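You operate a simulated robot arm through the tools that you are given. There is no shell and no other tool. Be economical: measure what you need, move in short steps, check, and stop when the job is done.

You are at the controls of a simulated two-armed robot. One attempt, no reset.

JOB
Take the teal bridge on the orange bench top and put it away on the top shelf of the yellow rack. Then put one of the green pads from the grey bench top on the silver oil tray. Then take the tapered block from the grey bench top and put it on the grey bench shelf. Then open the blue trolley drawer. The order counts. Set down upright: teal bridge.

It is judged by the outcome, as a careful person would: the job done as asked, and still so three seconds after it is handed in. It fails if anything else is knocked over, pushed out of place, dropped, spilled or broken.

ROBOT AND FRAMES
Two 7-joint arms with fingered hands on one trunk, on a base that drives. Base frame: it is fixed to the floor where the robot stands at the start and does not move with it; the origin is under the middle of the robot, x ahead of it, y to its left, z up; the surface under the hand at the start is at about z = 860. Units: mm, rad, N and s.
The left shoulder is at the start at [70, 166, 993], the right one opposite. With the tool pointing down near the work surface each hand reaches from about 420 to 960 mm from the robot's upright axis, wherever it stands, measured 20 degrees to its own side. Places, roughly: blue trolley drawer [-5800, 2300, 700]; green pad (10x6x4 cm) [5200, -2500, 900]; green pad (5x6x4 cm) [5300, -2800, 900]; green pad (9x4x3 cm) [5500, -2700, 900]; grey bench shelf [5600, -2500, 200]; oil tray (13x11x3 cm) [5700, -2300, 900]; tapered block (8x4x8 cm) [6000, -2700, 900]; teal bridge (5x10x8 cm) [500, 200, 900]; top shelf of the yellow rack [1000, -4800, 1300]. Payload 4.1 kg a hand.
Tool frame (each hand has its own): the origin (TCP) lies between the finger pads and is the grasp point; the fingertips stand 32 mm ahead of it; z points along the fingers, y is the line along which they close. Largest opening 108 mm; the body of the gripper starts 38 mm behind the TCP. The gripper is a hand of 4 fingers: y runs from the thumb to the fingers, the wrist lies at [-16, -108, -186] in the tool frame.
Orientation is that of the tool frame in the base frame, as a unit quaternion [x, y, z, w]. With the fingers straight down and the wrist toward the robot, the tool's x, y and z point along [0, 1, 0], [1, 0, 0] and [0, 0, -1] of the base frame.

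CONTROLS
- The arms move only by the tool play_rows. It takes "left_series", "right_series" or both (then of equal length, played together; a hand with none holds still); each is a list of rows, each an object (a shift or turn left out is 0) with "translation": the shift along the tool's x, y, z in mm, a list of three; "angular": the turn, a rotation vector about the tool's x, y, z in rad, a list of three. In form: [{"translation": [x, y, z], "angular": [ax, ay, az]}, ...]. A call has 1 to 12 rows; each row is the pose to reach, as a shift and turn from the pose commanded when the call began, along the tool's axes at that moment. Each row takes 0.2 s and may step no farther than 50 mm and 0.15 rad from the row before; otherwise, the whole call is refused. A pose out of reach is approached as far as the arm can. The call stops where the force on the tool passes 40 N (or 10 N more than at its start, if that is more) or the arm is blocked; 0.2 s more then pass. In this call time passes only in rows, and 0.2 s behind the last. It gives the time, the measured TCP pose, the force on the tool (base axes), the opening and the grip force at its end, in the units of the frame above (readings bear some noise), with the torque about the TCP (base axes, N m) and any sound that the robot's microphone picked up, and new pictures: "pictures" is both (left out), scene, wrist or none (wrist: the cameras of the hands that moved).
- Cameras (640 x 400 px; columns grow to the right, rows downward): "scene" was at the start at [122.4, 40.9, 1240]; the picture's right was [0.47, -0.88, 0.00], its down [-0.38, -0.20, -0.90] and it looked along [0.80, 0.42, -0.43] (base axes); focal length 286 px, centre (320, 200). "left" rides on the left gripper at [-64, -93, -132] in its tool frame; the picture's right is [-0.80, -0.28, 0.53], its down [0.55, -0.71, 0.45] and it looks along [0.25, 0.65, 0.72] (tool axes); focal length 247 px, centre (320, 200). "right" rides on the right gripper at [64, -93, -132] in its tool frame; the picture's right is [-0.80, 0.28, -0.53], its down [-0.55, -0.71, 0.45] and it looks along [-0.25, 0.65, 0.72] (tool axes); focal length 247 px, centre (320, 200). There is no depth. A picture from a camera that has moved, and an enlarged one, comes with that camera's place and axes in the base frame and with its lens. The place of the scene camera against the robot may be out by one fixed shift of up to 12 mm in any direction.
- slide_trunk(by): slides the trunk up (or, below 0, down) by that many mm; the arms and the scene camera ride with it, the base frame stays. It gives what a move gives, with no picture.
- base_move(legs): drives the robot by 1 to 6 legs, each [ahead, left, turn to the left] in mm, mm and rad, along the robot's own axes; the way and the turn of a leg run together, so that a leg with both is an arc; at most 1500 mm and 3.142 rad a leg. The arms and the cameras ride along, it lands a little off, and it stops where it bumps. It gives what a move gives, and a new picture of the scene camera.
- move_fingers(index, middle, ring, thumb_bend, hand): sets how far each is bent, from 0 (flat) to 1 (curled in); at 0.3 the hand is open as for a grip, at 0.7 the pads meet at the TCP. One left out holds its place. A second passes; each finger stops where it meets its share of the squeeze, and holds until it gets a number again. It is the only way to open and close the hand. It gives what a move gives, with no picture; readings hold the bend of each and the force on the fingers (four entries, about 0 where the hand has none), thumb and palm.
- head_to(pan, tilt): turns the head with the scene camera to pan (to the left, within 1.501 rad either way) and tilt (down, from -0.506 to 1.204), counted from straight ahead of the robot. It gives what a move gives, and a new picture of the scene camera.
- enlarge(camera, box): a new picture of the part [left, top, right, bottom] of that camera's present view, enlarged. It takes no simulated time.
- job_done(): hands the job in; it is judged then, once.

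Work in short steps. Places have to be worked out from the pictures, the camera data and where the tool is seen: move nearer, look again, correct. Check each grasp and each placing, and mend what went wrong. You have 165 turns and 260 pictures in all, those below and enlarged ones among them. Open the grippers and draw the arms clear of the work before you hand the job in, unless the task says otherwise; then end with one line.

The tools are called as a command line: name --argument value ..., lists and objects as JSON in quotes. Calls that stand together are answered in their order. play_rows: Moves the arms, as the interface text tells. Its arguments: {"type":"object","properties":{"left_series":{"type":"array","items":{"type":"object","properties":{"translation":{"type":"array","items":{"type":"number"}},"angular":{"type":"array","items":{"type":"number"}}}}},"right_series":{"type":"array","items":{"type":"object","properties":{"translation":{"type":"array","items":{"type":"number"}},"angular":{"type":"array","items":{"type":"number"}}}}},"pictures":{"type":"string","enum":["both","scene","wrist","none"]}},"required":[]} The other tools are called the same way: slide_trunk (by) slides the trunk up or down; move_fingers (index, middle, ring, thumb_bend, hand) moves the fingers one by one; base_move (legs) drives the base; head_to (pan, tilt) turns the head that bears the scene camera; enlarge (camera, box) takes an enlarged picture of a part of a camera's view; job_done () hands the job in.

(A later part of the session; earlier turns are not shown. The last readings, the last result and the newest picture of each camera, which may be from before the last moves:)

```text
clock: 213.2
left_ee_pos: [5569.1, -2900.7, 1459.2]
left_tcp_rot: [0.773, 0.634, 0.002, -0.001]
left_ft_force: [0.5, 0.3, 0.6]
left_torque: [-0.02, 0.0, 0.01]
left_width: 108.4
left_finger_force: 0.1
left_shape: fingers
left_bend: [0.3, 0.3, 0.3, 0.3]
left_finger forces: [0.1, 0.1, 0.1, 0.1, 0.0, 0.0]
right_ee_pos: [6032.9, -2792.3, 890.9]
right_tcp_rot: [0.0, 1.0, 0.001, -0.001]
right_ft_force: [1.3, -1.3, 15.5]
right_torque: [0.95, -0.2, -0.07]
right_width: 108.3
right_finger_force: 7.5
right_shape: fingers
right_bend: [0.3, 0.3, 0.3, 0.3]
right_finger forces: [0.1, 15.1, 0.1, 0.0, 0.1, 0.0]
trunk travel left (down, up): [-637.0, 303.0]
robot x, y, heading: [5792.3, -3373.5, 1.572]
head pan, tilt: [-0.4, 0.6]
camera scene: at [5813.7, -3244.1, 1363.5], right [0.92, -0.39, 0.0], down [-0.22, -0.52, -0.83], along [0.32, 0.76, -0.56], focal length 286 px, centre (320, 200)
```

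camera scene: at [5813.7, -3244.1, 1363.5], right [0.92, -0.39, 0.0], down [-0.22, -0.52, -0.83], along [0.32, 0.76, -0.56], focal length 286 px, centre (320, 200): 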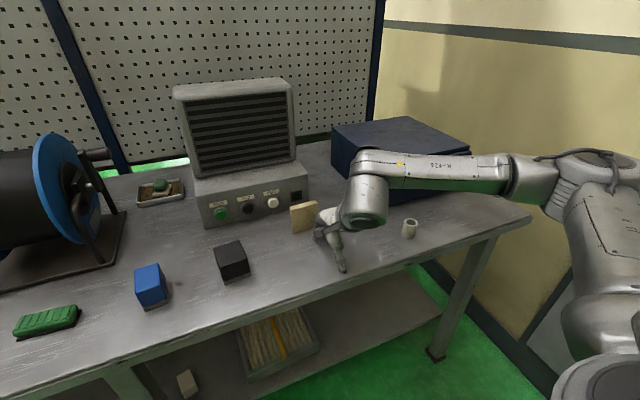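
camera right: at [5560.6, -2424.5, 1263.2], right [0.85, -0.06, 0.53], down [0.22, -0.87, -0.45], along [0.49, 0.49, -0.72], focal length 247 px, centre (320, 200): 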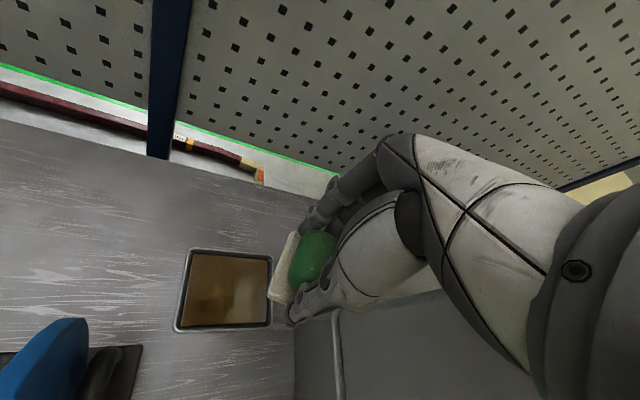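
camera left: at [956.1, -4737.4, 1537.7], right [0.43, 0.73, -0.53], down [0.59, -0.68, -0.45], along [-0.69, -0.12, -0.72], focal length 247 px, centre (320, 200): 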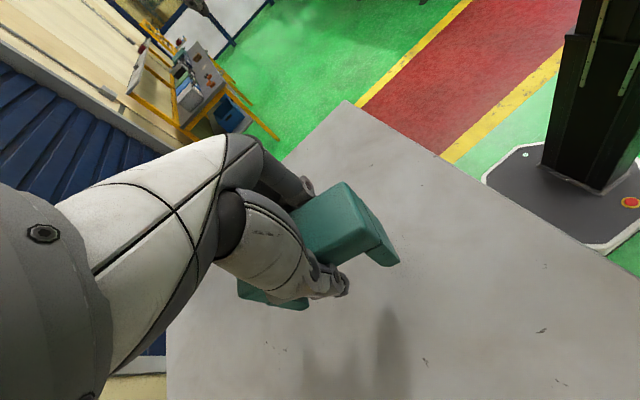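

I lowered a little too far: the middle fingertip just touches the bench top. Raise the hand 90 mm and look for the block.

play_rows --right_series '[{"translation": [0, 0, -30]}, {"translation": [0, 0, -70]}, {"translation": [0, 0, -110]}, {"translation": [0, 0, -140]}]' --pictures "both"

enlarge --camera "scene" --box '[250, 180, 370, 270]'

```text
clock: 214.2
left_ee_pos: [5569.8, -2898.8, 1458.0]
left_tcp_rot: [0.774, 0.634, 0.001, 0.0]
left_ft_force: [0.5, 0.6, 0.4]
left_torque: [0.02, -0.01, -0.03]
left_width: 108.4
left_finger_force: 0.1
left_shape: fingers
left_bend: [0.3, 0.3, 0.3, 0.3]
left_finger forces: [0.0, 0.1, 0.1, 0.1, 0.0, 0.0]
right_ee_pos: [6035.4, -2791.5, 1031.7]
right_tcp_rot: [0.0, 1.0, 0.001, -0.001]
right_ft_force: [0.0, -0.6, -0.9]
right_torque: [-0.02, 0.0, 0.0]
right_width: 108.4
right_finger_force: 0.2
right_shape: fingers
right_bend: [0.3, 0.3, 0.3, 0.3]
right_finger forces: [0.0, 0.0, 0.1, 0.0, 0.1, 0.0]
trunk travel left (down, up): [-637.0, 303.0]
robot x, y, heading: [5792.3, -3369.8, 1.575]
head pan, tilt: [-0.4, 0.6]
camera scene: at [5813.9, -3242.2, 1363.3], right [0.92, -0.39, 0.0], down [-0.22, -0.52, -0.83], along [0.32, 0.76, -0.56], focal length 286 px, centre (320, 200)
camera right: at [5971.5, -2884.9, 1162.0], right [0.8, 0.28, 0.53], down [0.55, -0.71, -0.45], along [0.25, 0.65, -0.72], focal length 247 px, centre (320, 200)
```

scene: 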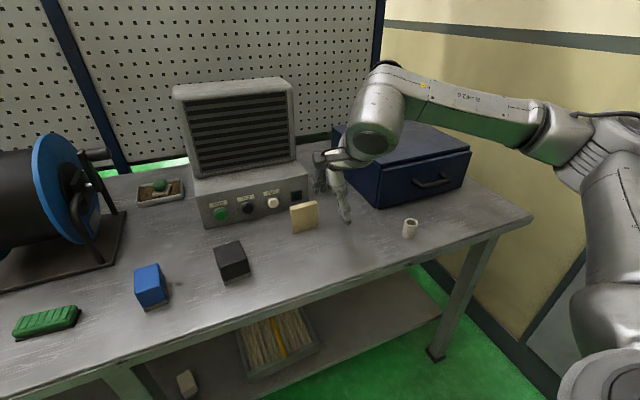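
right: 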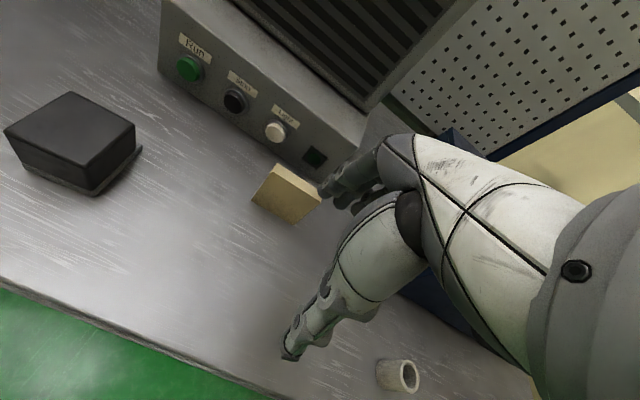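

```text
4.44 times, centred on (310, 225) of scene
camera zoom: at [5813.9, -3242.2, 1363.3], right [0.92, -0.39, 0.0], down [-0.22, -0.52, -0.83], along [0.32, 0.76, -0.56], focal length 1271 px, centre (364, 89)
```

zoom: 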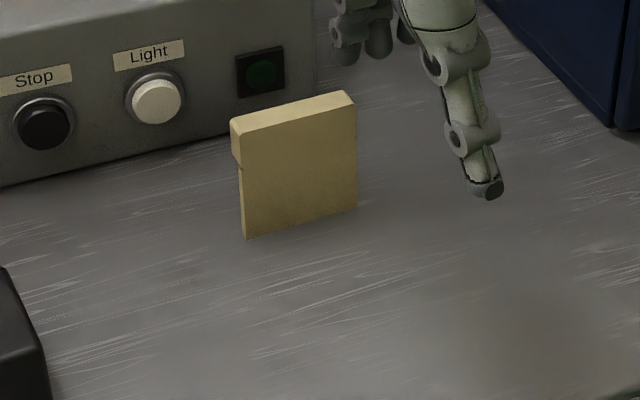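

Zoom the wrist view on the block.

enlarge --camera "right" --box '[230, 140, 350, 240]'

```text
4.00 times, centred on (290, 190) of right
camera zoom: at [5971.5, -2884.9, 1162.0], right [0.8, 0.28, 0.53], down [0.55, -0.71, -0.45], along [0.25, 0.65, -0.72], focal length 988 px, centre (440, 240)
```

zoom: 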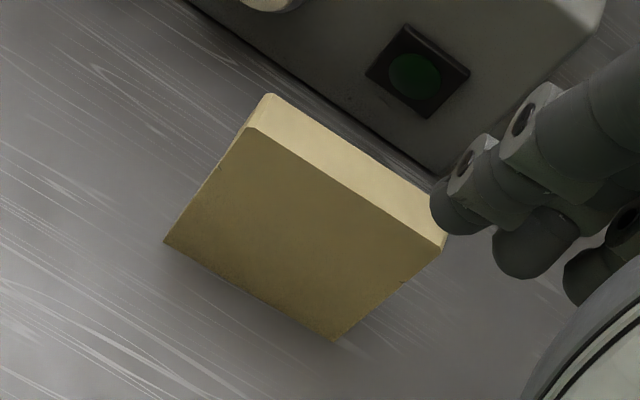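

Block: front face y≈-2686, x≈5978–6050, depth ≈20 (top) to 40 (bottom). I narrow the hand slightly, move above it at [6014, -2674], and look.

move_fingers --hand "right" --index 0.37 --middle 0.37 --ring 0.37 --thumb_bend 0.37

play_rows --right_series '[{"translation": [7, 40, 0]}, {"translation": [14, 80, 0]}, {"translation": [21, 117, 0]}, {"translation": [21, 117, 30]}]' --pictures "both"

```text
clock: 215.2
left_ee_pos: [5569.8, -2898.1, 1459.5]
left_tcp_rot: [0.773, 0.634, 0.0, -0.001]
left_ft_force: [0.5, -0.1, -0.4]
left_torque: [0.0, 0.01, 0.05]
left_width: 108.5
left_finger_force: 0.0
left_shape: fingers
left_bend: [0.3, 0.3, 0.3, 0.3]
left_finger forces: [0.0, 0.1, 0.0, 0.1, 0.1, 0.0]
right_ee_pos: [6034.8, -2791.7, 1030.3]
right_tcp_rot: [0.0, 1.0, 0.0, -0.001]
right_ft_force: [0.5, 0.3, 0.5]
right_torque: [0.03, 0.04, -0.02]
right_width: 91.0
right_finger_force: 0.0
right_shape: fingers
right_bend: [0.37, 0.37, 0.37, 0.37]
right_finger forces: [0.1, 0.0, 0.1, 0.0, 0.0, 0.0]
trunk travel left (down, up): [-637.0, 303.0]
robot x, y, heading: [5788.3, -3370.7, 1.573]
head pan, tilt: [-0.4, 0.6]
```

```text
clock: 216.2
left_ee_pos: [5571.6, -2896.8, 1458.8]
left_tcp_rot: [0.774, 0.634, 0.001, -0.002]
left_ft_force: [-0.9, -0.3, 0.6]
left_torque: [-0.02, 0.03, 0.01]
left_width: 108.5
left_finger_force: 0.1
left_shape: fingers
left_bend: [0.3, 0.3, 0.3, 0.3]
left_finger forces: [0.0, 0.0, 0.0, 0.1, 0.1, 0.1]
right_ee_pos: [6016.4, -2674.5, 995.4]
right_tcp_rot: [0.0, 1.0, 0.0, 0.0]
right_ft_force: [0.9, -0.1, 0.1]
right_torque: [0.02, 0.03, 0.03]
right_width: 90.8
right_finger_force: 0.2
right_shape: fingers
right_bend: [0.37, 0.37, 0.37, 0.37]
right_finger forces: [0.1, 0.0, 0.1, 0.1, 0.1, 0.1]
trunk travel left (down, up): [-637.0, 303.0]
robot x, y, heading: [5785.9, -3370.3, 1.576]
head pan, tilt: [-0.4, 0.6]
camera scene: at [5815.3, -3241.3, 1363.2], right [0.92, -0.39, 0.0], down [-0.22, -0.52, -0.82], along [0.32, 0.76, -0.57], focal length 286 px, centre (320, 200)
camera right: at [5952.5, -2766.8, 1127.0], right [0.8, 0.28, 0.53], down [0.55, -0.71, -0.45], along [0.25, 0.65, -0.72], focal length 247 px, centre (320, 200)
```

scene: 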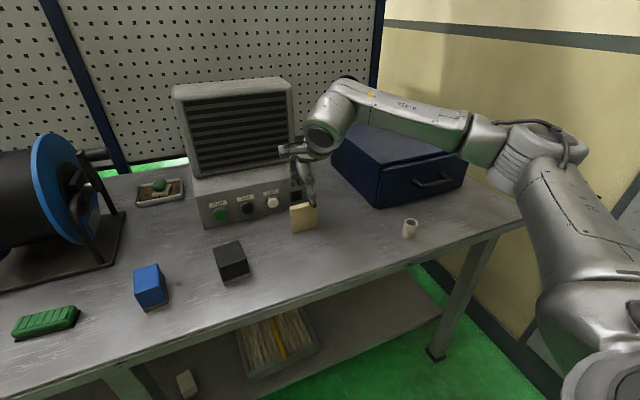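
right: 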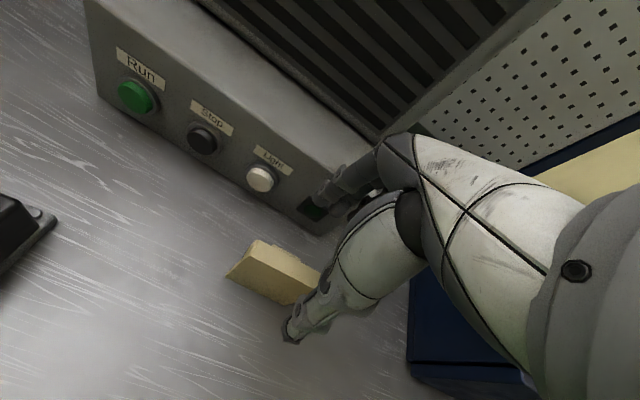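

Check alignment closely.

enlarge --camera "right" --box '[210, 160, 410, 350]'

enlarge --camera "scene" --box '[250, 130, 370, 250]'

```text
2.11 times, centred on (310, 255) of right
camera zoom: at [5952.5, -2766.8, 1127.0], right [0.8, 0.28, 0.53], down [0.55, -0.71, -0.45], along [0.25, 0.65, -0.72], focal length 520 px, centre (341, 84)
```

zoom: 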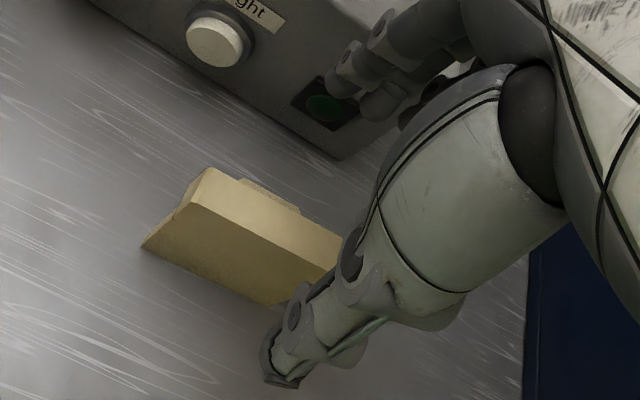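

```text
3.33 times, centred on (310, 190) of scene
camera zoom: at [5815.3, -3241.3, 1363.2], right [0.92, -0.39, 0.0], down [-0.22, -0.52, -0.82], along [0.32, 0.76, -0.57], focal length 953 px, centre (353, 233)
```

zoom: 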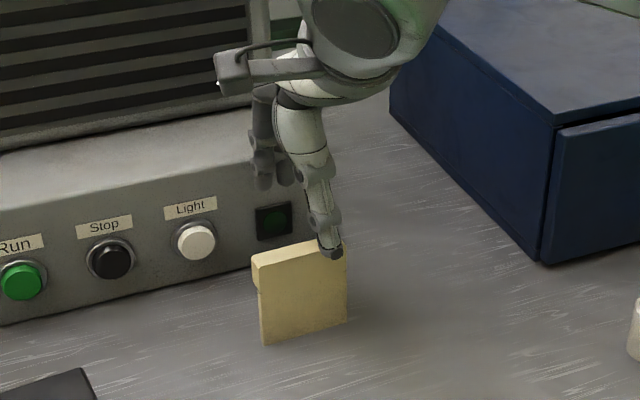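

Well aligned. Descend to z≈908 watching force.

play_rows --right_series '[{"translation": [-1, 0, 30]}, {"translation": [-1, 0, 60]}, {"translation": [-1, 0, 87]}]' --pictures "none"

move_fingers --hand "right" --index 0.75 --middle 0.75 --ring 0.75 --thumb_bend 0.75

enlarge --camera "scene" --box '[250, 130, 370, 250]'

```text
clock: 217.0
left_ee_pos: [5569.9, -2898.4, 1459.1]
left_tcp_rot: [0.773, 0.634, 0.0, 0.0]
left_ft_force: [0.3, -0.8, -0.1]
left_torque: [0.04, 0.01, -0.03]
left_width: 108.5
left_finger_force: 0.0
left_shape: fingers
left_bend: [0.3, 0.3, 0.3, 0.3]
left_finger forces: [0.0, 0.1, 0.1, 0.0, 0.1, 0.1]
right_ee_pos: [6014.1, -2675.9, 913.6]
right_tcp_rot: [-0.001, 1.0, -0.001, -0.001]
right_ft_force: [0.1, -0.2, 0.7]
right_torque: [0.0, 0.01, -0.01]
right_width: 90.9
right_finger_force: 0.1
right_shape: fingers
right_bend: [0.37, 0.37, 0.37, 0.37]
right_finger forces: [0.0, 0.0, 0.1, 0.0, 0.1, 0.0]
trunk travel left (down, up): [-637.0, 303.0]
robot x, y, heading: [5790.5, -3370.9, 1.575]
head pan, tilt: [-0.4, 0.6]
```

```text
clock: 218.0
left_ee_pos: [5569.1, -2897.4, 1459.0]
left_tcp_rot: [0.773, 0.634, 0.0, -0.001]
left_ft_force: [-0.6, 0.0, -0.7]
left_torque: [0.0, 0.01, 0.01]
left_width: 108.4
left_finger_force: 0.1
left_shape: fingers
left_bend: [0.3, 0.3, 0.3, 0.3]
left_finger forces: [0.0, 0.0, 0.0, 0.0, 0.1, 0.1]
right_ee_pos: [6013.9, -2673.6, 912.1]
right_tcp_rot: [0.0, 1.0, 0.0, -0.004]
right_ft_force: [-0.2, 0.1, -0.5]
right_torque: [0.02, -0.01, -0.03]
right_width: 29.4
right_finger_force: 19.9
right_shape: fingers
right_bend: [0.71, 0.64, 0.73, 0.59]
right_finger forces: [7.0, 7.7, 6.7, 0.1, 18.7, 0.1]
trunk travel left (down, up): [-637.0, 303.0]
robot x, y, heading: [5789.9, -3370.7, 1.574]
head pan, tilt: [-0.4, 0.6]
```

```text
3.33 times, centred on (310, 190) of scene
camera zoom: at [5814.4, -3241.5, 1363.2], right [0.92, -0.39, 0.0], down [-0.22, -0.52, -0.82], along [0.32, 0.76, -0.57], focal length 953 px, centre (353, 233)
```

zoom: 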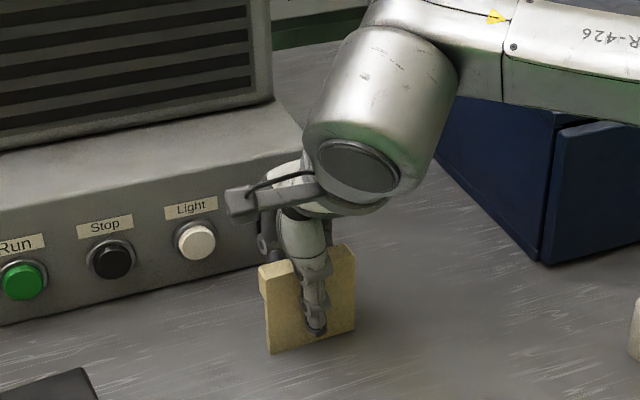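

Firm, balanced grip. Lift and check.

play_rows --right_series '[{"translation": [0, 0, -10]}, {"translation": [0, 0, -40]}, {"translation": [0, 0, -85]}, {"translation": [0, -30, -130]}, {"translation": [0, -75, -140]}, {"translation": [0, -120, -150]}]' --pictures "both"

```text
refused: row 4 steps farther than a row can; nothing moved
```

play_rows --right_series '[{"translation": [0, 0, -10]}, {"translation": [0, 0, -40]}, {"translation": [0, 0, -85]}, {"translation": [0, -15, -125]}, {"translation": [0, -50, -145]}, {"translation": [0, -90, -150]}]' --pictures "both"

```text
clock: 219.4
left_ee_pos: [5569.4, -2900.2, 1459.5]
left_tcp_rot: [0.773, 0.635, 0.0, -0.002]
left_ft_force: [0.1, -1.4, 0.5]
left_torque: [0.02, -0.03, -0.02]
left_width: 108.4
left_finger_force: 0.1
left_shape: fingers
left_bend: [0.3, 0.3, 0.3, 0.3]
left_finger forces: [0.0, 0.0, 0.1, 0.0, 0.0, 0.0]
right_ee_pos: [6013.6, -2767.4, 1067.2]
right_tcp_rot: [0.0, 1.0, 0.001, -0.002]
right_ft_force: [0.4, -1.3, -1.3]
right_torque: [0.01, -0.02, 0.01]
right_width: 29.4
right_finger_force: 19.9
right_shape: fingers
right_bend: [0.71, 0.64, 0.74, 0.59]
right_finger forces: [7.0, 7.6, 6.3, 0.0, 18.7, 0.1]
trunk travel left (down, up): [-637.0, 303.0]
robot x, y, heading: [5791.0, -3374.7, 1.576]
head pan, tilt: [-0.4, 0.6]
camera scene: at [5814.7, -3243.1, 1363.4], right [0.92, -0.39, 0.0], down [-0.22, -0.52, -0.83], along [0.32, 0.76, -0.56], focal length 286 px, centre (320, 200)
camera right: at [5950.2, -2860.0, 1197.0], right [0.8, 0.28, 0.53], down [0.55, -0.71, -0.45], along [0.25, 0.65, -0.72], focal length 247 px, centre (320, 200)
```

scene: 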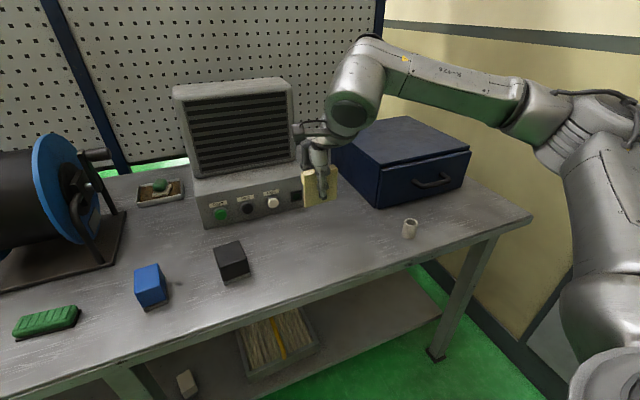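
right: 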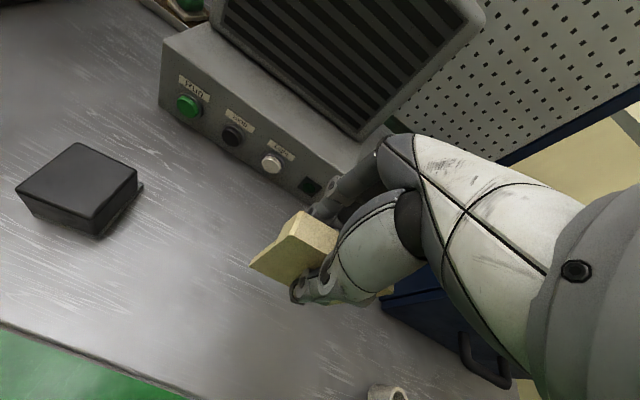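

Block held firmly. The free part of the shelf is right of the filter box (x≈6100–6550). Back out, go right, and turn a little left so the left arm stays clear of the bench.

base_move --legs '[[-350, 0, 0], [0, -530, 0], [0, 0, 0.45]]'

slide_trunk --by -500

head_to --pan -0.35 --tilt 0.4

```text
clock: 225.7
left_ee_pos: [5929.4, -3395.7, 1457.7]
left_tcp_rot: [0.621, 0.784, 0.0, -0.001]
left_ft_force: [-0.9, 0.8, -0.1]
left_torque: [-0.01, -0.02, 0.0]
left_width: 108.6
left_finger_force: 0.2
left_shape: fingers
left_bend: [0.3, 0.3, 0.3, 0.3]
left_finger forces: [0.0, 0.0, 0.1, 0.0, 0.0, 0.0]
right_ee_pos: [6276.4, -3089.8, 1065.8]
right_tcp_rot: [-0.211, 0.977, 0.0, -0.001]
right_ft_force: [-0.1, 0.4, -1.4]
right_torque: [0.0, -0.01, 0.03]
right_width: 29.4
right_finger_force: 19.2
right_shape: fingers
right_bend: [0.71, 0.64, 0.74, 0.59]
right_finger forces: [7.0, 7.5, 6.0, 0.0, 18.3, 0.0]
trunk travel left (down, up): [-637.0, 303.0]
robot x, y, heading: [6329.7, -3732.3, 2.003]
head pan, tilt: [-0.4, 0.6]
camera scene: at [6291.8, -3602.7, 1363.2], right [1.0, 0.03, 0.0], down [0.02, -0.56, -0.82], along [-0.03, 0.82, -0.57], focal length 286 px, centre (320, 200)
```

scene: 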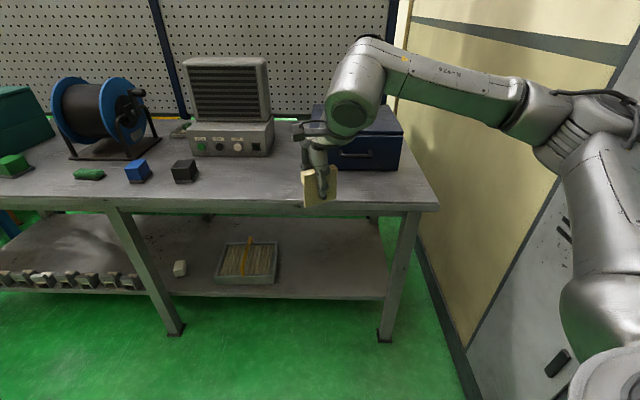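

```text
refused: -500 is not a number from -400 to 400
```

```text
clock: 226.4
left_ee_pos: [5928.3, -3394.8, 1458.2]
left_tcp_rot: [0.621, 0.784, 0.0, -0.001]
left_ft_force: [-0.2, 0.2, 0.3]
left_torque: [0.04, -0.02, 0.02]
left_width: 108.4
left_finger_force: 0.1
left_shape: fingers
left_bend: [0.3, 0.3, 0.3, 0.3]
left_finger forces: [0.0, 0.0, 0.1, 0.0, 0.1, 0.0]
right_ee_pos: [6278.7, -3090.0, 1064.7]
right_tcp_rot: [-0.211, 0.977, 0.0, -0.002]
right_ft_force: [0.4, 0.0, -0.5]
right_torque: [0.02, -0.01, -0.01]
right_width: 29.1
right_finger_force: 19.5
right_shape: fingers
right_bend: [0.71, 0.64, 0.74, 0.59]
right_finger forces: [6.9, 7.5, 6.2, 0.1, 18.3, 0.1]
trunk travel left (down, up): [-637.0, 303.0]
robot x, y, heading: [6327.6, -3732.1, 2.003]
head pan, tilt: [-0.351, 0.4]
camera scene: at [6287.1, -3598.8, 1381.4], right [1.0, 0.08, 0.0], down [0.03, -0.39, -0.92], along [-0.07, 0.92, -0.39], focal length 286 px, centre (320, 200)
```

scene: 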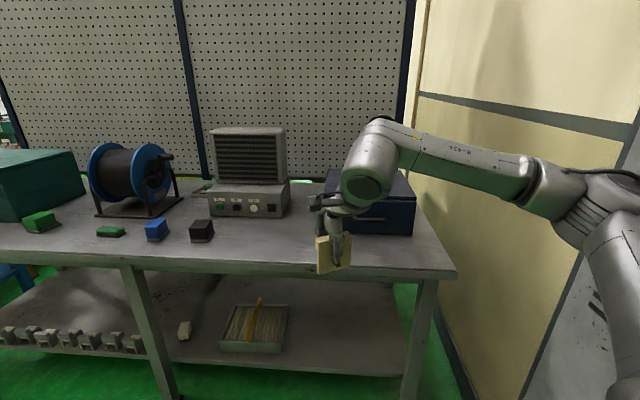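

Lower the trunk in two steps; then look at the shelf from the lower viewpoint.

slide_trunk --by -400

slide_trunk --by -120

head_to --pan -0.35 --tilt 0.4

```text
clock: 230.2
left_ee_pos: [5929.1, -3396.3, 1058.2]
left_tcp_rot: [0.621, 0.784, 0.0, -0.002]
left_ft_force: [0.8, -0.4, -0.2]
left_torque: [-0.01, -0.02, 0.02]
left_width: 108.3
left_finger_force: 0.1
left_shape: fingers
left_bend: [0.3, 0.3, 0.3, 0.3]
left_finger forces: [0.0, 0.0, 0.1, 0.0, 0.0, 0.0]
right_ee_pos: [6276.1, -3090.4, 665.7]
right_tcp_rot: [-0.211, 0.977, -0.001, -0.002]
right_ft_force: [-1.1, 0.4, -0.9]
right_torque: [0.02, 0.03, 0.03]
right_width: 29.0
right_finger_force: 19.7
right_shape: fingers
right_bend: [0.71, 0.64, 0.74, 0.59]
right_finger forces: [7.0, 7.5, 6.2, 0.0, 18.3, 0.0]
trunk travel left (down, up): [-237.0, 703.0]
robot x, y, heading: [6326.7, -3732.8, 2.005]
head pan, tilt: [-0.351, 0.4]
```

```text
clock: 231.7
left_ee_pos: [5927.7, -3395.2, 938.3]
left_tcp_rot: [0.621, 0.784, 0.0, 0.0]
left_ft_force: [-0.2, -0.3, -0.3]
left_torque: [0.0, -0.01, 0.01]
left_width: 108.8
left_finger_force: 0.1
left_shape: fingers
left_bend: [0.3, 0.3, 0.3, 0.3]
left_finger forces: [0.1, 0.0, 0.1, 0.1, 0.0, 0.0]
right_ee_pos: [6278.0, -3091.3, 545.8]
right_tcp_rot: [-0.211, 0.977, -0.001, -0.002]
right_ft_force: [0.3, -0.3, -1.1]
right_torque: [-0.01, 0.01, 0.02]
right_width: 29.4
right_finger_force: 19.5
right_shape: fingers
right_bend: [0.71, 0.64, 0.74, 0.59]
right_finger forces: [7.0, 7.6, 6.1, 0.0, 18.3, 0.0]
trunk travel left (down, up): [-117.0, 823.0]
robot x, y, heading: [6325.0, -3732.6, 2.001]
head pan, tilt: [-0.351, 0.4]
```

```text
clock: 232.3
left_ee_pos: [5928.8, -3394.9, 938.6]
left_tcp_rot: [0.621, 0.784, 0.0, -0.001]
left_ft_force: [-0.3, 0.0, -0.6]
left_torque: [-0.02, 0.0, 0.01]
left_width: 108.4
left_finger_force: 0.0
left_shape: fingers
left_bend: [0.3, 0.3, 0.3, 0.3]
left_finger forces: [0.0, 0.0, 0.0, 0.0, 0.0, 0.1]
right_ee_pos: [6277.1, -3091.1, 546.8]
right_tcp_rot: [-0.211, 0.977, 0.0, -0.002]
right_ft_force: [0.3, -0.2, -0.6]
right_torque: [0.01, -0.01, 0.0]
right_width: 29.0
right_finger_force: 19.2
right_shape: fingers
right_bend: [0.71, 0.64, 0.74, 0.59]
right_finger forces: [7.1, 7.6, 6.1, 0.1, 18.3, 0.1]
trunk travel left (down, up): [-117.0, 823.0]
robot x, y, heading: [6322.9, -3735.4, 2.003]
head pan, tilt: [-0.351, 0.4]
camera scene: at [6287.3, -3598.9, 861.5], right [1.0, 0.08, 0.0], down [0.03, -0.39, -0.92], along [-0.07, 0.92, -0.39], focal length 286 px, centre (320, 200)
```

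scene: 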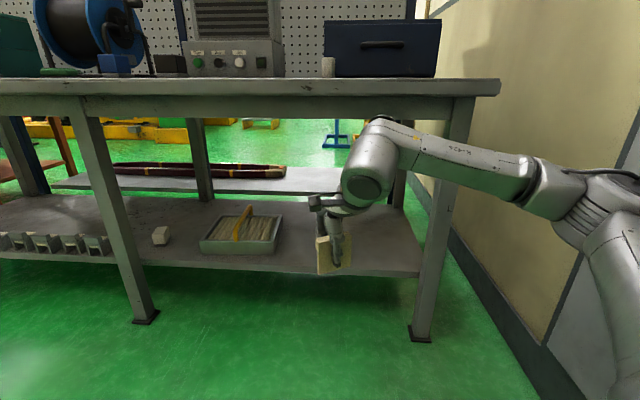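

Shelf front edge is at y≈-2720, z≈205. Target spot [6160, -2655]. Lower fully and bring the hand to z≈300 while still in front of the bench, then drive in.

slide_trunk --by -115

play_rows --right_series '[{"translation": [0, 0, 40]}, {"translation": [0, 0, 80]}, {"translation": [0, 0, 115]}]' --pictures "none"

base_move --legs '[[194, -74, 0]]'

enlarge --camera "right" --box '[0, 0, 640, 400]'

```text
clock: 233.8
left_ee_pos: [5928.4, -3395.1, 824.2]
left_tcp_rot: [0.621, 0.784, 0.0, -0.001]
left_ft_force: [0.2, 1.4, -0.2]
left_torque: [0.01, 0.03, 0.02]
left_width: 108.4
left_finger_force: 0.1
left_shape: fingers
left_bend: [0.3, 0.3, 0.3, 0.3]
left_finger forces: [0.0, 0.0, 0.0, 0.0, 0.1, 0.0]
right_ee_pos: [6277.7, -3091.2, 431.7]
right_tcp_rot: [-0.211, 0.977, 0.0, -0.002]
right_ft_force: [-0.1, 0.2, -0.4]
right_torque: [-0.03, 0.01, -0.04]
right_width: 28.7
right_finger_force: 19.2
right_shape: fingers
right_bend: [0.71, 0.64, 0.74, 0.59]
right_finger forces: [7.1, 7.5, 6.1, 0.0, 18.3, 0.0]
trunk travel left (down, up): [-2.0, 938.0]
robot x, y, heading: [6320.6, -3737.3, 2.001]
head pan, tilt: [-0.351, 0.4]
```

```text
clock: 234.6
left_ee_pos: [5929.5, -3395.3, 823.4]
left_tcp_rot: [0.621, 0.784, -0.001, -0.001]
left_ft_force: [-0.7, -1.2, 0.5]
left_torque: [-0.01, 0.0, 0.04]
left_width: 108.0
left_finger_force: 0.0
left_shape: fingers
left_bend: [0.3, 0.3, 0.3, 0.3]
left_finger forces: [0.1, 0.0, 0.0, 0.0, 0.1, 0.0]
right_ee_pos: [6274.9, -3091.1, 315.9]
right_tcp_rot: [-0.212, 0.977, 0.0, -0.001]
right_ft_force: [-0.4, 0.6, -0.1]
right_torque: [0.01, 0.01, -0.03]
right_width: 29.0
right_finger_force: 19.5
right_shape: fingers
right_bend: [0.71, 0.64, 0.74, 0.59]
right_finger forces: [6.9, 7.5, 5.9, 0.0, 18.3, 0.1]
trunk travel left (down, up): [-2.0, 938.0]
robot x, y, heading: [6323.1, -3735.4, 2.002]
head pan, tilt: [-0.351, 0.4]
```

```text
clock: 236.2
left_ee_pos: [5913.0, -3185.7, 823.6]
left_tcp_rot: [0.622, 0.783, 0.0, -0.001]
left_ft_force: [-0.8, -0.2, 0.1]
left_torque: [0.02, -0.01, 0.02]
left_width: 108.5
left_finger_force: 0.0
left_shape: fingers
left_bend: [0.3, 0.3, 0.3, 0.3]
left_finger forces: [0.1, 0.0, 0.0, 0.0, 0.0, 0.0]
right_ee_pos: [6259.3, -2881.8, 315.7]
right_tcp_rot: [-0.211, 0.977, -0.001, -0.002]
right_ft_force: [-0.8, 0.6, -1.4]
right_torque: [-0.03, 0.0, 0.01]
right_width: 29.2
right_finger_force: 19.7
right_shape: fingers
right_bend: [0.71, 0.64, 0.74, 0.59]
right_finger forces: [6.9, 7.4, 5.8, 0.0, 18.2, 0.1]
trunk travel left (down, up): [-2.0, 938.0]
robot x, y, heading: [6306.2, -3521.0, 1.998]
head pan, tilt: [-0.351, 0.4]
camera scene: at [6271.4, -3389.8, 746.5], right [1.0, 0.08, 0.0], down [0.03, -0.39, -0.92], along [-0.07, 0.92, -0.39], focal length 286 px, centre (320, 200)
```

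scene: 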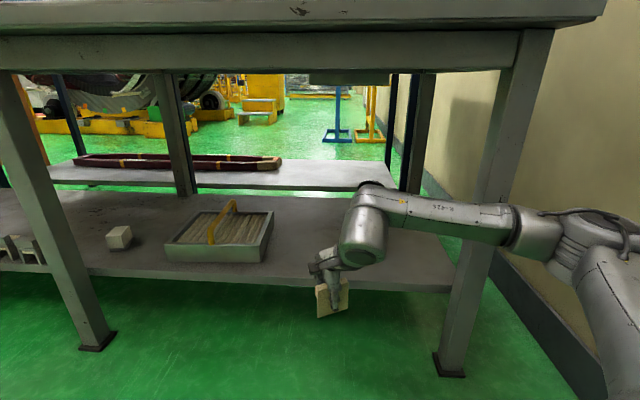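

```text
1.00 times, centred on (320, 200) of right (not enlarged: the box is as wide or as high as the picture)
camera zoom: at [6240.7, -2992.9, 446.3], right [0.61, 0.59, 0.53], down [0.79, -0.42, -0.45], along [-0.04, 0.69, -0.72], focal length 247 px, centre (320, 200)
```

zoom: 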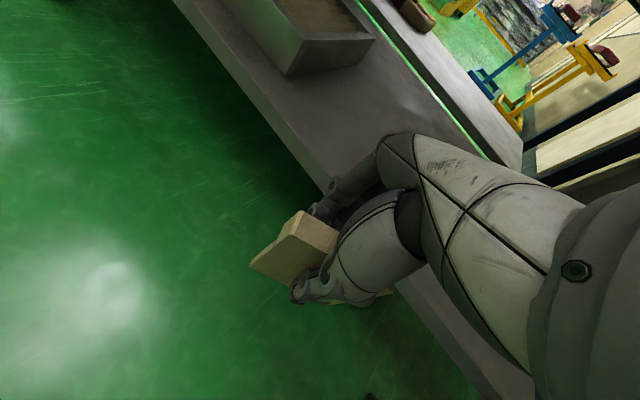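

Extend the arm straight forward along the tool's y by 243 mm, over the shelf, at z≈316.

play_rows --right_series '[{"translation": [0, 41, 0]}, {"translation": [0, 82, 0]}, {"translation": [0, 123, 0]}, {"translation": [0, 163, 0]}, {"translation": [0, 203, 0]}, {"translation": [0, 243, 0]}]' --pictures "both"

```text
clock: 237.6
left_ee_pos: [5913.1, -3185.0, 824.0]
left_tcp_rot: [0.622, 0.783, 0.001, -0.002]
left_ft_force: [-0.1, 0.3, -0.1]
left_torque: [-0.02, -0.01, 0.0]
left_width: 108.4
left_finger_force: 0.0
left_shape: fingers
left_bend: [0.3, 0.3, 0.3, 0.3]
left_finger forces: [0.0, 0.0, 0.0, 0.1, 0.0, 0.0]
right_ee_pos: [6158.8, -2657.4, 312.8]
right_tcp_rot: [-0.211, 0.977, 0.0, -0.002]
right_ft_force: [0.6, 0.2, -0.5]
right_torque: [-0.01, 0.01, -0.01]
right_width: 29.1
right_finger_force: 18.5
right_shape: fingers
right_bend: [0.71, 0.64, 0.74, 0.59]
right_finger forces: [7.0, 7.4, 5.6, 0.1, 18.1, 0.0]
trunk travel left (down, up): [-2.0, 938.0]
robot x, y, heading: [6309.9, -3525.5, 1.999]
head pan, tilt: [-0.351, 0.4]
camera scene: at [6271.4, -3389.8, 746.4], right [1.0, 0.08, 0.0], down [0.03, -0.39, -0.92], along [-0.07, 0.92, -0.39], focal length 286 px, centre (320, 200)
camera right: at [6139.9, -2768.0, 443.7], right [0.61, 0.59, 0.53], down [0.79, -0.42, -0.45], along [-0.04, 0.69, -0.72], focal length 247 px, centre (320, 200)
```

scene: 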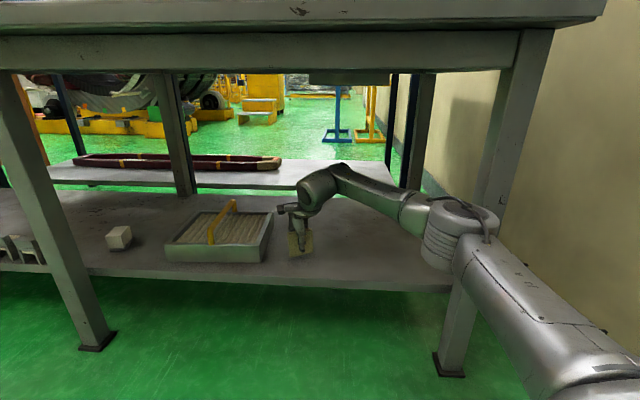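
right: 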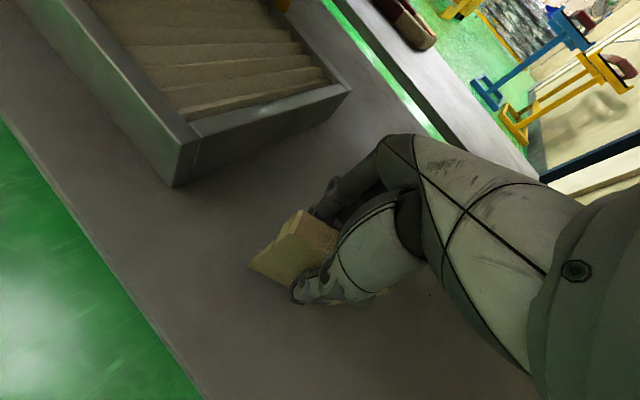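

Over the shelf, clear of the filter box. Descend carefully; contact expected near z≈257.

play_rows --right_series '[{"translation": [0, 0, 25]}, {"translation": [0, 0, 42]}, {"translation": [0, 0, 47]}]' --pictures "none"

enlarge --camera "scene" --box '[240, 170, 400, 290]'

```text
clock: 238.4
left_ee_pos: [5914.0, -3187.3, 824.5]
left_tcp_rot: [0.622, 0.783, 0.0, -0.002]
left_ft_force: [0.0, 0.8, 0.1]
left_torque: [-0.01, -0.02, 0.03]
left_width: 108.7
left_finger_force: 0.0
left_shape: fingers
left_bend: [0.3, 0.3, 0.3, 0.3]
left_finger forces: [0.0, 0.0, 0.1, 0.0, 0.0, 0.1]
right_ee_pos: [6158.0, -2655.7, 283.6]
right_tcp_rot: [-0.21, 0.978, 0.01, -0.006]
right_ft_force: [1.1, 1.9, 19.5]
right_torque: [-0.13, -0.2, 0.01]
right_width: 29.4
right_finger_force: 21.4
right_shape: fingers
right_bend: [0.71, 0.72, 0.75, 0.58]
right_finger forces: [6.9, 9.5, 6.9, 0.0, 19.2, 0.0]
trunk travel left (down, up): [-2.0, 938.0]
robot x, y, heading: [6304.6, -3524.9, 1.997]
head pan, tilt: [-0.351, 0.4]
stopped in row 3 (right hand): the force on the tool passed its limit at 42 N (the readings are from after the stop); the commanded pose is now the measured one
```

```text
3.33 times, centred on (320, 230) of scene
camera zoom: at [6271.7, -3391.4, 746.9], right [1.0, 0.08, 0.0], down [0.03, -0.39, -0.92], along [-0.07, 0.92, -0.39], focal length 953 px, centre (320, 100)
```

zoom: 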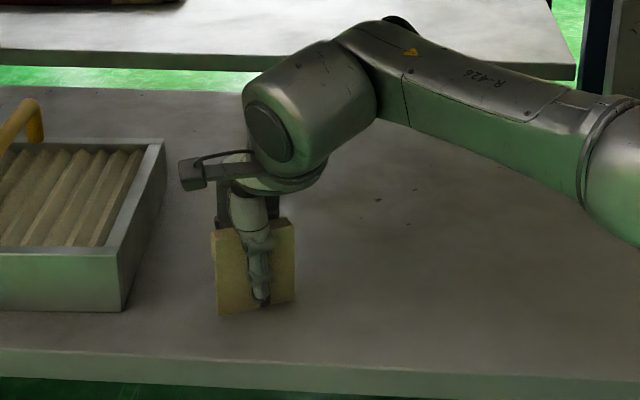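

Contact already: the shelf is at z≈232, the block stands on it. Ease up 2 mm and release.

play_rows --right_series '[{"translation": [0, 0, -2]}]' --pictures "none"

move_fingers --hand "right" --index 0.4 --middle 0.4 --ring 0.4 --thumb_bend 0.4

enlarge --camera "scene" --box '[240, 170, 400, 290]'

```text
clock: 238.8
left_ee_pos: [5913.2, -3187.6, 824.7]
left_tcp_rot: [0.622, 0.783, 0.001, -0.001]
left_ft_force: [0.1, 0.3, 0.1]
left_torque: [0.01, -0.01, 0.01]
left_width: 108.3
left_finger_force: 0.0
left_shape: fingers
left_bend: [0.3, 0.3, 0.3, 0.3]
left_finger forces: [0.0, 0.0, 0.1, 0.0, 0.0, 0.0]
right_ee_pos: [6157.7, -2655.0, 283.1]
right_tcp_rot: [-0.21, 0.978, 0.008, -0.005]
right_ft_force: [0.0, 4.7, 20.9]
right_torque: [-0.02, -0.15, 0.06]
right_width: 29.4
right_finger_force: 21.9
right_shape: fingers
right_bend: [0.71, 0.72, 0.75, 0.58]
right_finger forces: [7.6, 10.2, 7.1, 0.0, 18.3, 0.0]
trunk travel left (down, up): [-2.0, 938.0]
robot x, y, heading: [6306.8, -3525.4, 2.003]
head pan, tilt: [-0.351, 0.4]
```

```text
clock: 239.8
left_ee_pos: [5913.3, -3185.4, 822.6]
left_tcp_rot: [0.622, 0.783, -0.001, -0.002]
left_ft_force: [0.4, -0.9, 0.3]
left_torque: [-0.01, 0.01, -0.03]
left_width: 108.2
left_finger_force: 0.1
left_shape: fingers
left_bend: [0.3, 0.3, 0.3, 0.3]
left_finger forces: [0.0, 0.0, 0.0, 0.0, 0.1, 0.0]
right_ee_pos: [6157.5, -2655.8, 278.9]
right_tcp_rot: [-0.21, 0.978, 0.005, -0.006]
right_ft_force: [-0.1, 0.3, -0.9]
right_torque: [-0.04, 0.0, 0.03]
right_width: 81.8
right_finger_force: 0.0
right_shape: fingers
right_bend: [0.4, 0.4, 0.4, 0.4]
right_finger forces: [0.1, 0.0, 0.1, 0.0, 0.0, 0.0]
trunk travel left (down, up): [-2.0, 938.0]
robot x, y, heading: [6309.8, -3524.7, 2.001]
head pan, tilt: [-0.351, 0.4]
```

```text
3.33 times, centred on (320, 230) of scene
camera zoom: at [6271.4, -3389.7, 746.5], right [1.0, 0.08, 0.0], down [0.03, -0.39, -0.92], along [-0.07, 0.92, -0.39], focal length 953 px, centre (320, 100)
```

zoom: 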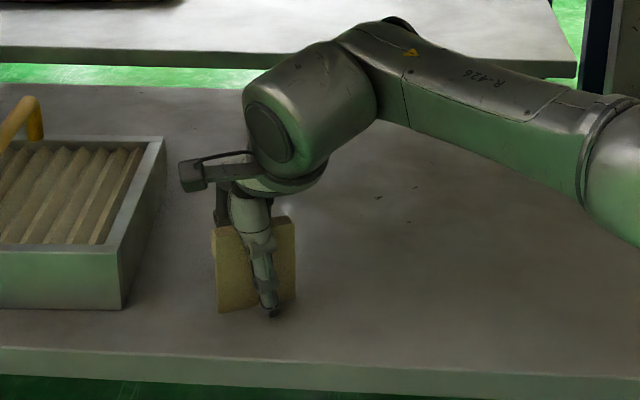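

Released; the block stands. Raise the hand straight up 110 mm, then draw back.

play_rows --right_series '[{"translation": [0, 0, -20]}, {"translation": [0, 0, -55]}, {"translation": [0, 0, -90]}, {"translation": [0, 0, -120]}]' --pictures "none"

play_rows --right_series '[{"translation": [0, -41, 0]}, {"translation": [0, -82, 0]}, {"translation": [0, -123, 0]}, {"translation": [0, -163, 0]}, {"translation": [0, -203, 0]}, {"translation": [0, -243, 0]}]' --pictures "scene"

```text
clock: 240.8
left_ee_pos: [5912.5, -3185.2, 823.6]
left_tcp_rot: [0.622, 0.783, 0.0, -0.001]
left_ft_force: [-0.1, -0.2, -0.7]
left_torque: [-0.02, 0.01, 0.01]
left_width: 108.5
left_finger_force: 0.1
left_shape: fingers
left_bend: [0.3, 0.3, 0.3, 0.3]
left_finger forces: [0.0, 0.0, 0.0, 0.0, 0.0, 0.0]
right_ee_pos: [6162.1, -2654.5, 396.3]
right_tcp_rot: [-0.211, 0.978, 0.005, -0.005]
right_ft_force: [0.9, 0.6, 0.1]
right_torque: [-0.02, 0.0, -0.03]
right_width: 82.2
right_finger_force: 0.1
right_shape: fingers
right_bend: [0.4, 0.4, 0.4, 0.4]
right_finger forces: [0.0, 0.0, 0.0, 0.0, 0.0, 0.0]
trunk travel left (down, up): [-2.0, 938.0]
robot x, y, heading: [6308.3, -3522.2, 1.998]
head pan, tilt: [-0.351, 0.4]
```

```text
clock: 242.2
left_ee_pos: [5912.8, -3184.9, 823.8]
left_tcp_rot: [0.622, 0.783, 0.0, -0.001]
left_ft_force: [0.3, 0.4, 0.8]
left_torque: [-0.01, -0.02, 0.01]
left_width: 108.4
left_finger_force: 0.0
left_shape: fingers
left_bend: [0.3, 0.3, 0.3, 0.3]
left_finger forces: [0.1, 0.0, 0.0, 0.0, 0.0, 0.1]
right_ee_pos: [6257.3, -2880.3, 396.0]
right_tcp_rot: [-0.21, 0.978, 0.004, -0.005]
right_ft_force: [-0.1, -0.5, 0.5]
right_torque: [0.04, -0.03, 0.03]
right_width: 82.1
right_finger_force: 0.0
right_shape: fingers
right_bend: [0.4, 0.4, 0.4, 0.4]
right_finger forces: [0.0, 0.1, 0.0, 0.0, 0.1, 0.0]
trunk travel left (down, up): [-2.0, 938.0]
robot x, y, heading: [6310.3, -3525.1, 1.996]
head pan, tilt: [-0.351, 0.4]
camera scene: at [6271.4, -3389.7, 746.5], right [1.0, 0.08, 0.0], down [0.03, -0.39, -0.92], along [-0.07, 0.92, -0.39], focal length 286 px, centre (320, 200)
```

scene: 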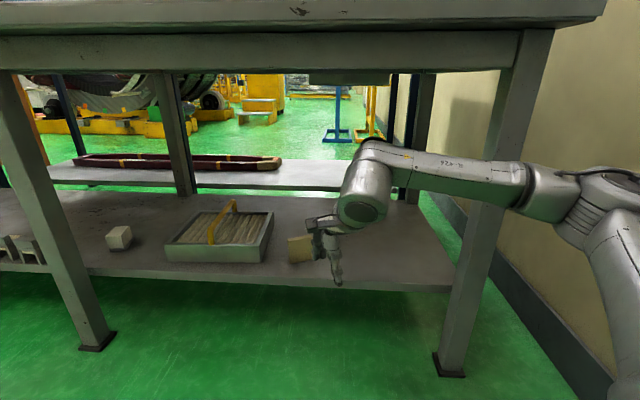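

Check the block's state.

enlarge --camera "scene" --box '[250, 190, 390, 290]'

```text
4.00 times, centred on (320, 240) of scene
camera zoom: at [6271.4, -3389.7, 746.5], right [1.0, 0.08, 0.0], down [0.03, -0.39, -0.92], along [-0.07, 0.92, -0.39], focal length 1144 px, centre (320, 40)
```

zoom: 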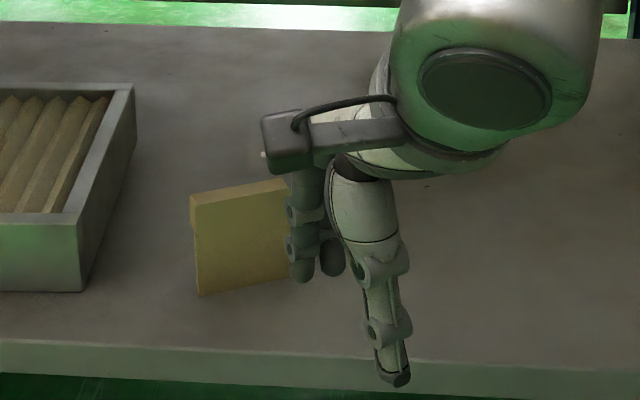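

Block stands upright on the shelf. Now to the blue trolley drawer. Back away, raise the trunk, and turn west.

base_move --legs '[[-250, 0, 0]]'

slide_trunk --by 400

slide_trunk --by 150

base_move --legs '[[0, 0, 1.144]]'

head_to --pan 0.0 --tilt 0.2

```text
clock: 244.0
left_ee_pos: [6014.0, -3407.6, 822.5]
left_tcp_rot: [0.622, 0.783, 0.0, -0.001]
left_ft_force: [-1.4, 0.0, 0.2]
left_torque: [0.03, -0.03, 0.02]
left_width: 108.4
left_finger_force: 0.2
left_shape: fingers
left_bend: [0.3, 0.3, 0.3, 0.3]
left_finger forces: [0.0, 0.1, 0.0, 0.0, 0.1, 0.0]
right_ee_pos: [6356.9, -3101.9, 395.5]
right_tcp_rot: [-0.211, 0.977, 0.004, -0.005]
right_ft_force: [0.3, -0.4, -0.7]
right_torque: [-0.01, 0.03, -0.01]
right_width: 82.5
right_finger_force: 0.0
right_shape: fingers
right_bend: [0.4, 0.4, 0.4, 0.4]
right_finger forces: [0.1, 0.1, 0.0, 0.0, 0.0, 0.0]
trunk travel left (down, up): [-2.0, 938.0]
robot x, y, heading: [6409.9, -3746.4, 1.997]
head pan, tilt: [-0.351, 0.4]
camera scene: at [6372.9, -3611.7, 746.5], right [1.0, 0.08, 0.0], down [0.03, -0.39, -0.92], along [-0.07, 0.92, -0.39], focal length 286 px, centre (320, 200)
```

scene: 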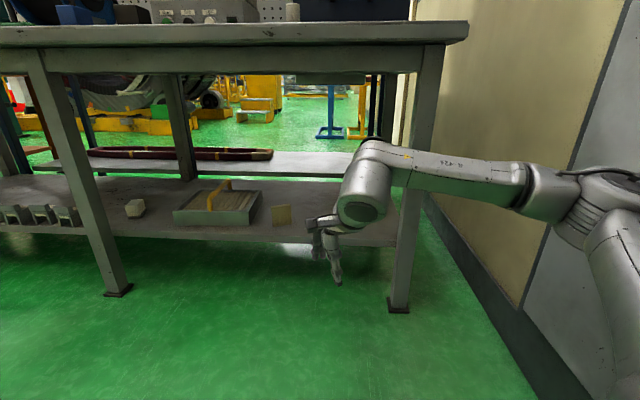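

```text
clock: 247.8
left_ee_pos: [6014.3, -3406.7, 1223.6]
left_tcp_rot: [0.621, 0.784, -0.001, -0.001]
left_ft_force: [0.6, -0.1, 0.8]
left_torque: [0.03, -0.03, 0.0]
left_width: 108.6
left_finger_force: 0.1
left_shape: fingers
left_bend: [0.3, 0.3, 0.3, 0.3]
left_finger forces: [0.0, 0.0, 0.1, 0.0, 0.0, 0.1]
right_ee_pos: [6357.5, -3101.6, 795.4]
right_tcp_rot: [-0.211, 0.978, 0.005, -0.004]
right_ft_force: [-0.1, 0.4, 0.4]
right_torque: [0.01, 0.02, -0.01]
right_width: 82.1
right_finger_force: 0.1
right_shape: fingers
right_bend: [0.4, 0.4, 0.4, 0.4]
right_finger forces: [0.1, 0.1, 0.0, 0.0, 0.1, 0.0]
trunk travel left (down, up): [-402.0, 538.0]
robot x, y, heading: [6410.1, -3748.3, 2.0]
head pan, tilt: [-0.351, 0.4]
```

```text
clock: 249.6
left_ee_pos: [6015.4, -3405.5, 1372.6]
left_tcp_rot: [0.622, 0.783, 0.0, -0.001]
left_ft_force: [0.2, 0.0, -0.3]
left_torque: [0.03, -0.01, 0.0]
left_width: 108.7
left_finger_force: 0.0
left_shape: fingers
left_bend: [0.3, 0.3, 0.3, 0.3]
left_finger forces: [0.1, 0.0, 0.1, 0.0, 0.0, 0.0]
right_ee_pos: [6356.7, -3101.6, 945.5]
right_tcp_rot: [-0.21, 0.978, 0.005, -0.005]
right_ft_force: [0.4, 0.7, -0.6]
right_torque: [0.0, 0.02, 0.03]
right_width: 82.3
right_finger_force: 0.1
right_shape: fingers
right_bend: [0.4, 0.4, 0.4, 0.4]
right_finger forces: [0.0, 0.0, 0.0, 0.1, 0.0, 0.0]
trunk travel left (down, up): [-552.0, 388.0]
robot x, y, heading: [6409.8, -3748.9, 1.998]
head pan, tilt: [-0.351, 0.4]
```

```text
clock: 252.8
left_ee_pos: [5937.0, -3965.7, 1373.5]
left_tcp_rot: [0.099, 0.995, -0.001, -0.001]
left_ft_force: [-0.9, 0.5, -0.4]
left_torque: [-0.05, -0.01, -0.02]
left_width: 108.8
left_finger_force: 0.1
left_shape: fingers
left_bend: [0.3, 0.3, 0.3, 0.3]
left_finger forces: [0.1, 0.1, 0.0, 0.0, 0.0, 0.0]
right_ee_pos: [5800.3, -3529.8, 945.0]
right_tcp_rot: [0.707, -0.707, -0.002, 0.007]
right_ft_force: [-0.4, 0.0, -0.4]
right_torque: [-0.02, 0.01, 0.0]
right_width: 82.3
right_finger_force: 0.1
right_shape: fingers
right_bend: [0.4, 0.4, 0.4, 0.4]
right_finger forces: [0.0, 0.0, 0.0, 0.1, 0.0, 0.0]
trunk travel left (down, up): [-552.0, 388.0]
robot x, y, heading: [6411.2, -3746.5, -3.14]
head pan, tilt: [-0.351, 0.4]
camera scene: at [6263.6, -3718.5, 1296.5], right [0.34, 0.94, 0.0], down [0.37, -0.13, -0.92], along [-0.87, 0.31, -0.39], focal length 286 px, centre (320, 200)
```

scene: 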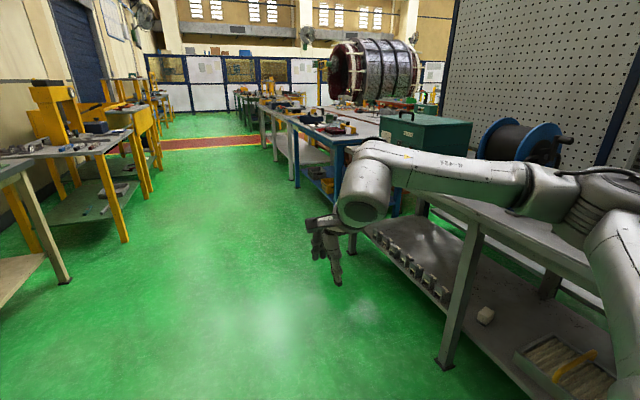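

```text
clock: 253.7
left_ee_pos: [5937.0, -3967.7, 1373.0]
left_tcp_rot: [0.098, 0.995, -0.001, -0.001]
left_ft_force: [0.8, 0.5, -0.6]
left_torque: [0.0, 0.06, 0.0]
left_width: 108.3
left_finger_force: 0.1
left_shape: fingers
left_bend: [0.3, 0.3, 0.3, 0.3]
left_finger forces: [0.1, 0.0, 0.1, 0.0, 0.1, 0.0]
right_ee_pos: [5800.9, -3528.3, 945.6]
right_tcp_rot: [-0.707, 0.707, 0.002, -0.007]
right_ft_force: [0.2, 0.0, 0.1]
right_torque: [-0.02, -0.02, 0.01]
right_width: 82.2
right_finger_force: 0.1
right_shape: fingers
right_bend: [0.4, 0.4, 0.4, 0.4]
right_finger forces: [0.0, 0.0, 0.1, 0.0, 0.0, 0.0]
trunk travel left (down, up): [-552.0, 388.0]
robot x, y, heading: [6411.0, -3745.5, -3.14]
head pan, tilt: [0.0, 0.201]
camera scene: at [6257.5, -3750.1, 1315.0], right [0.0, 1.0, 0.0], down [0.2, 0.0, -0.98], along [-0.98, 0.0, -0.2], focal length 286 px, centre (320, 200)
```

scene: 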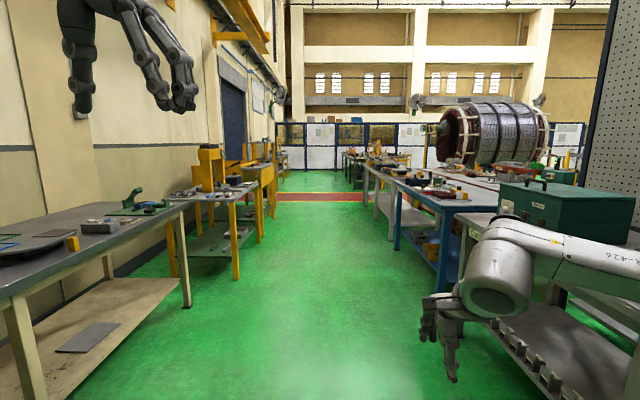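

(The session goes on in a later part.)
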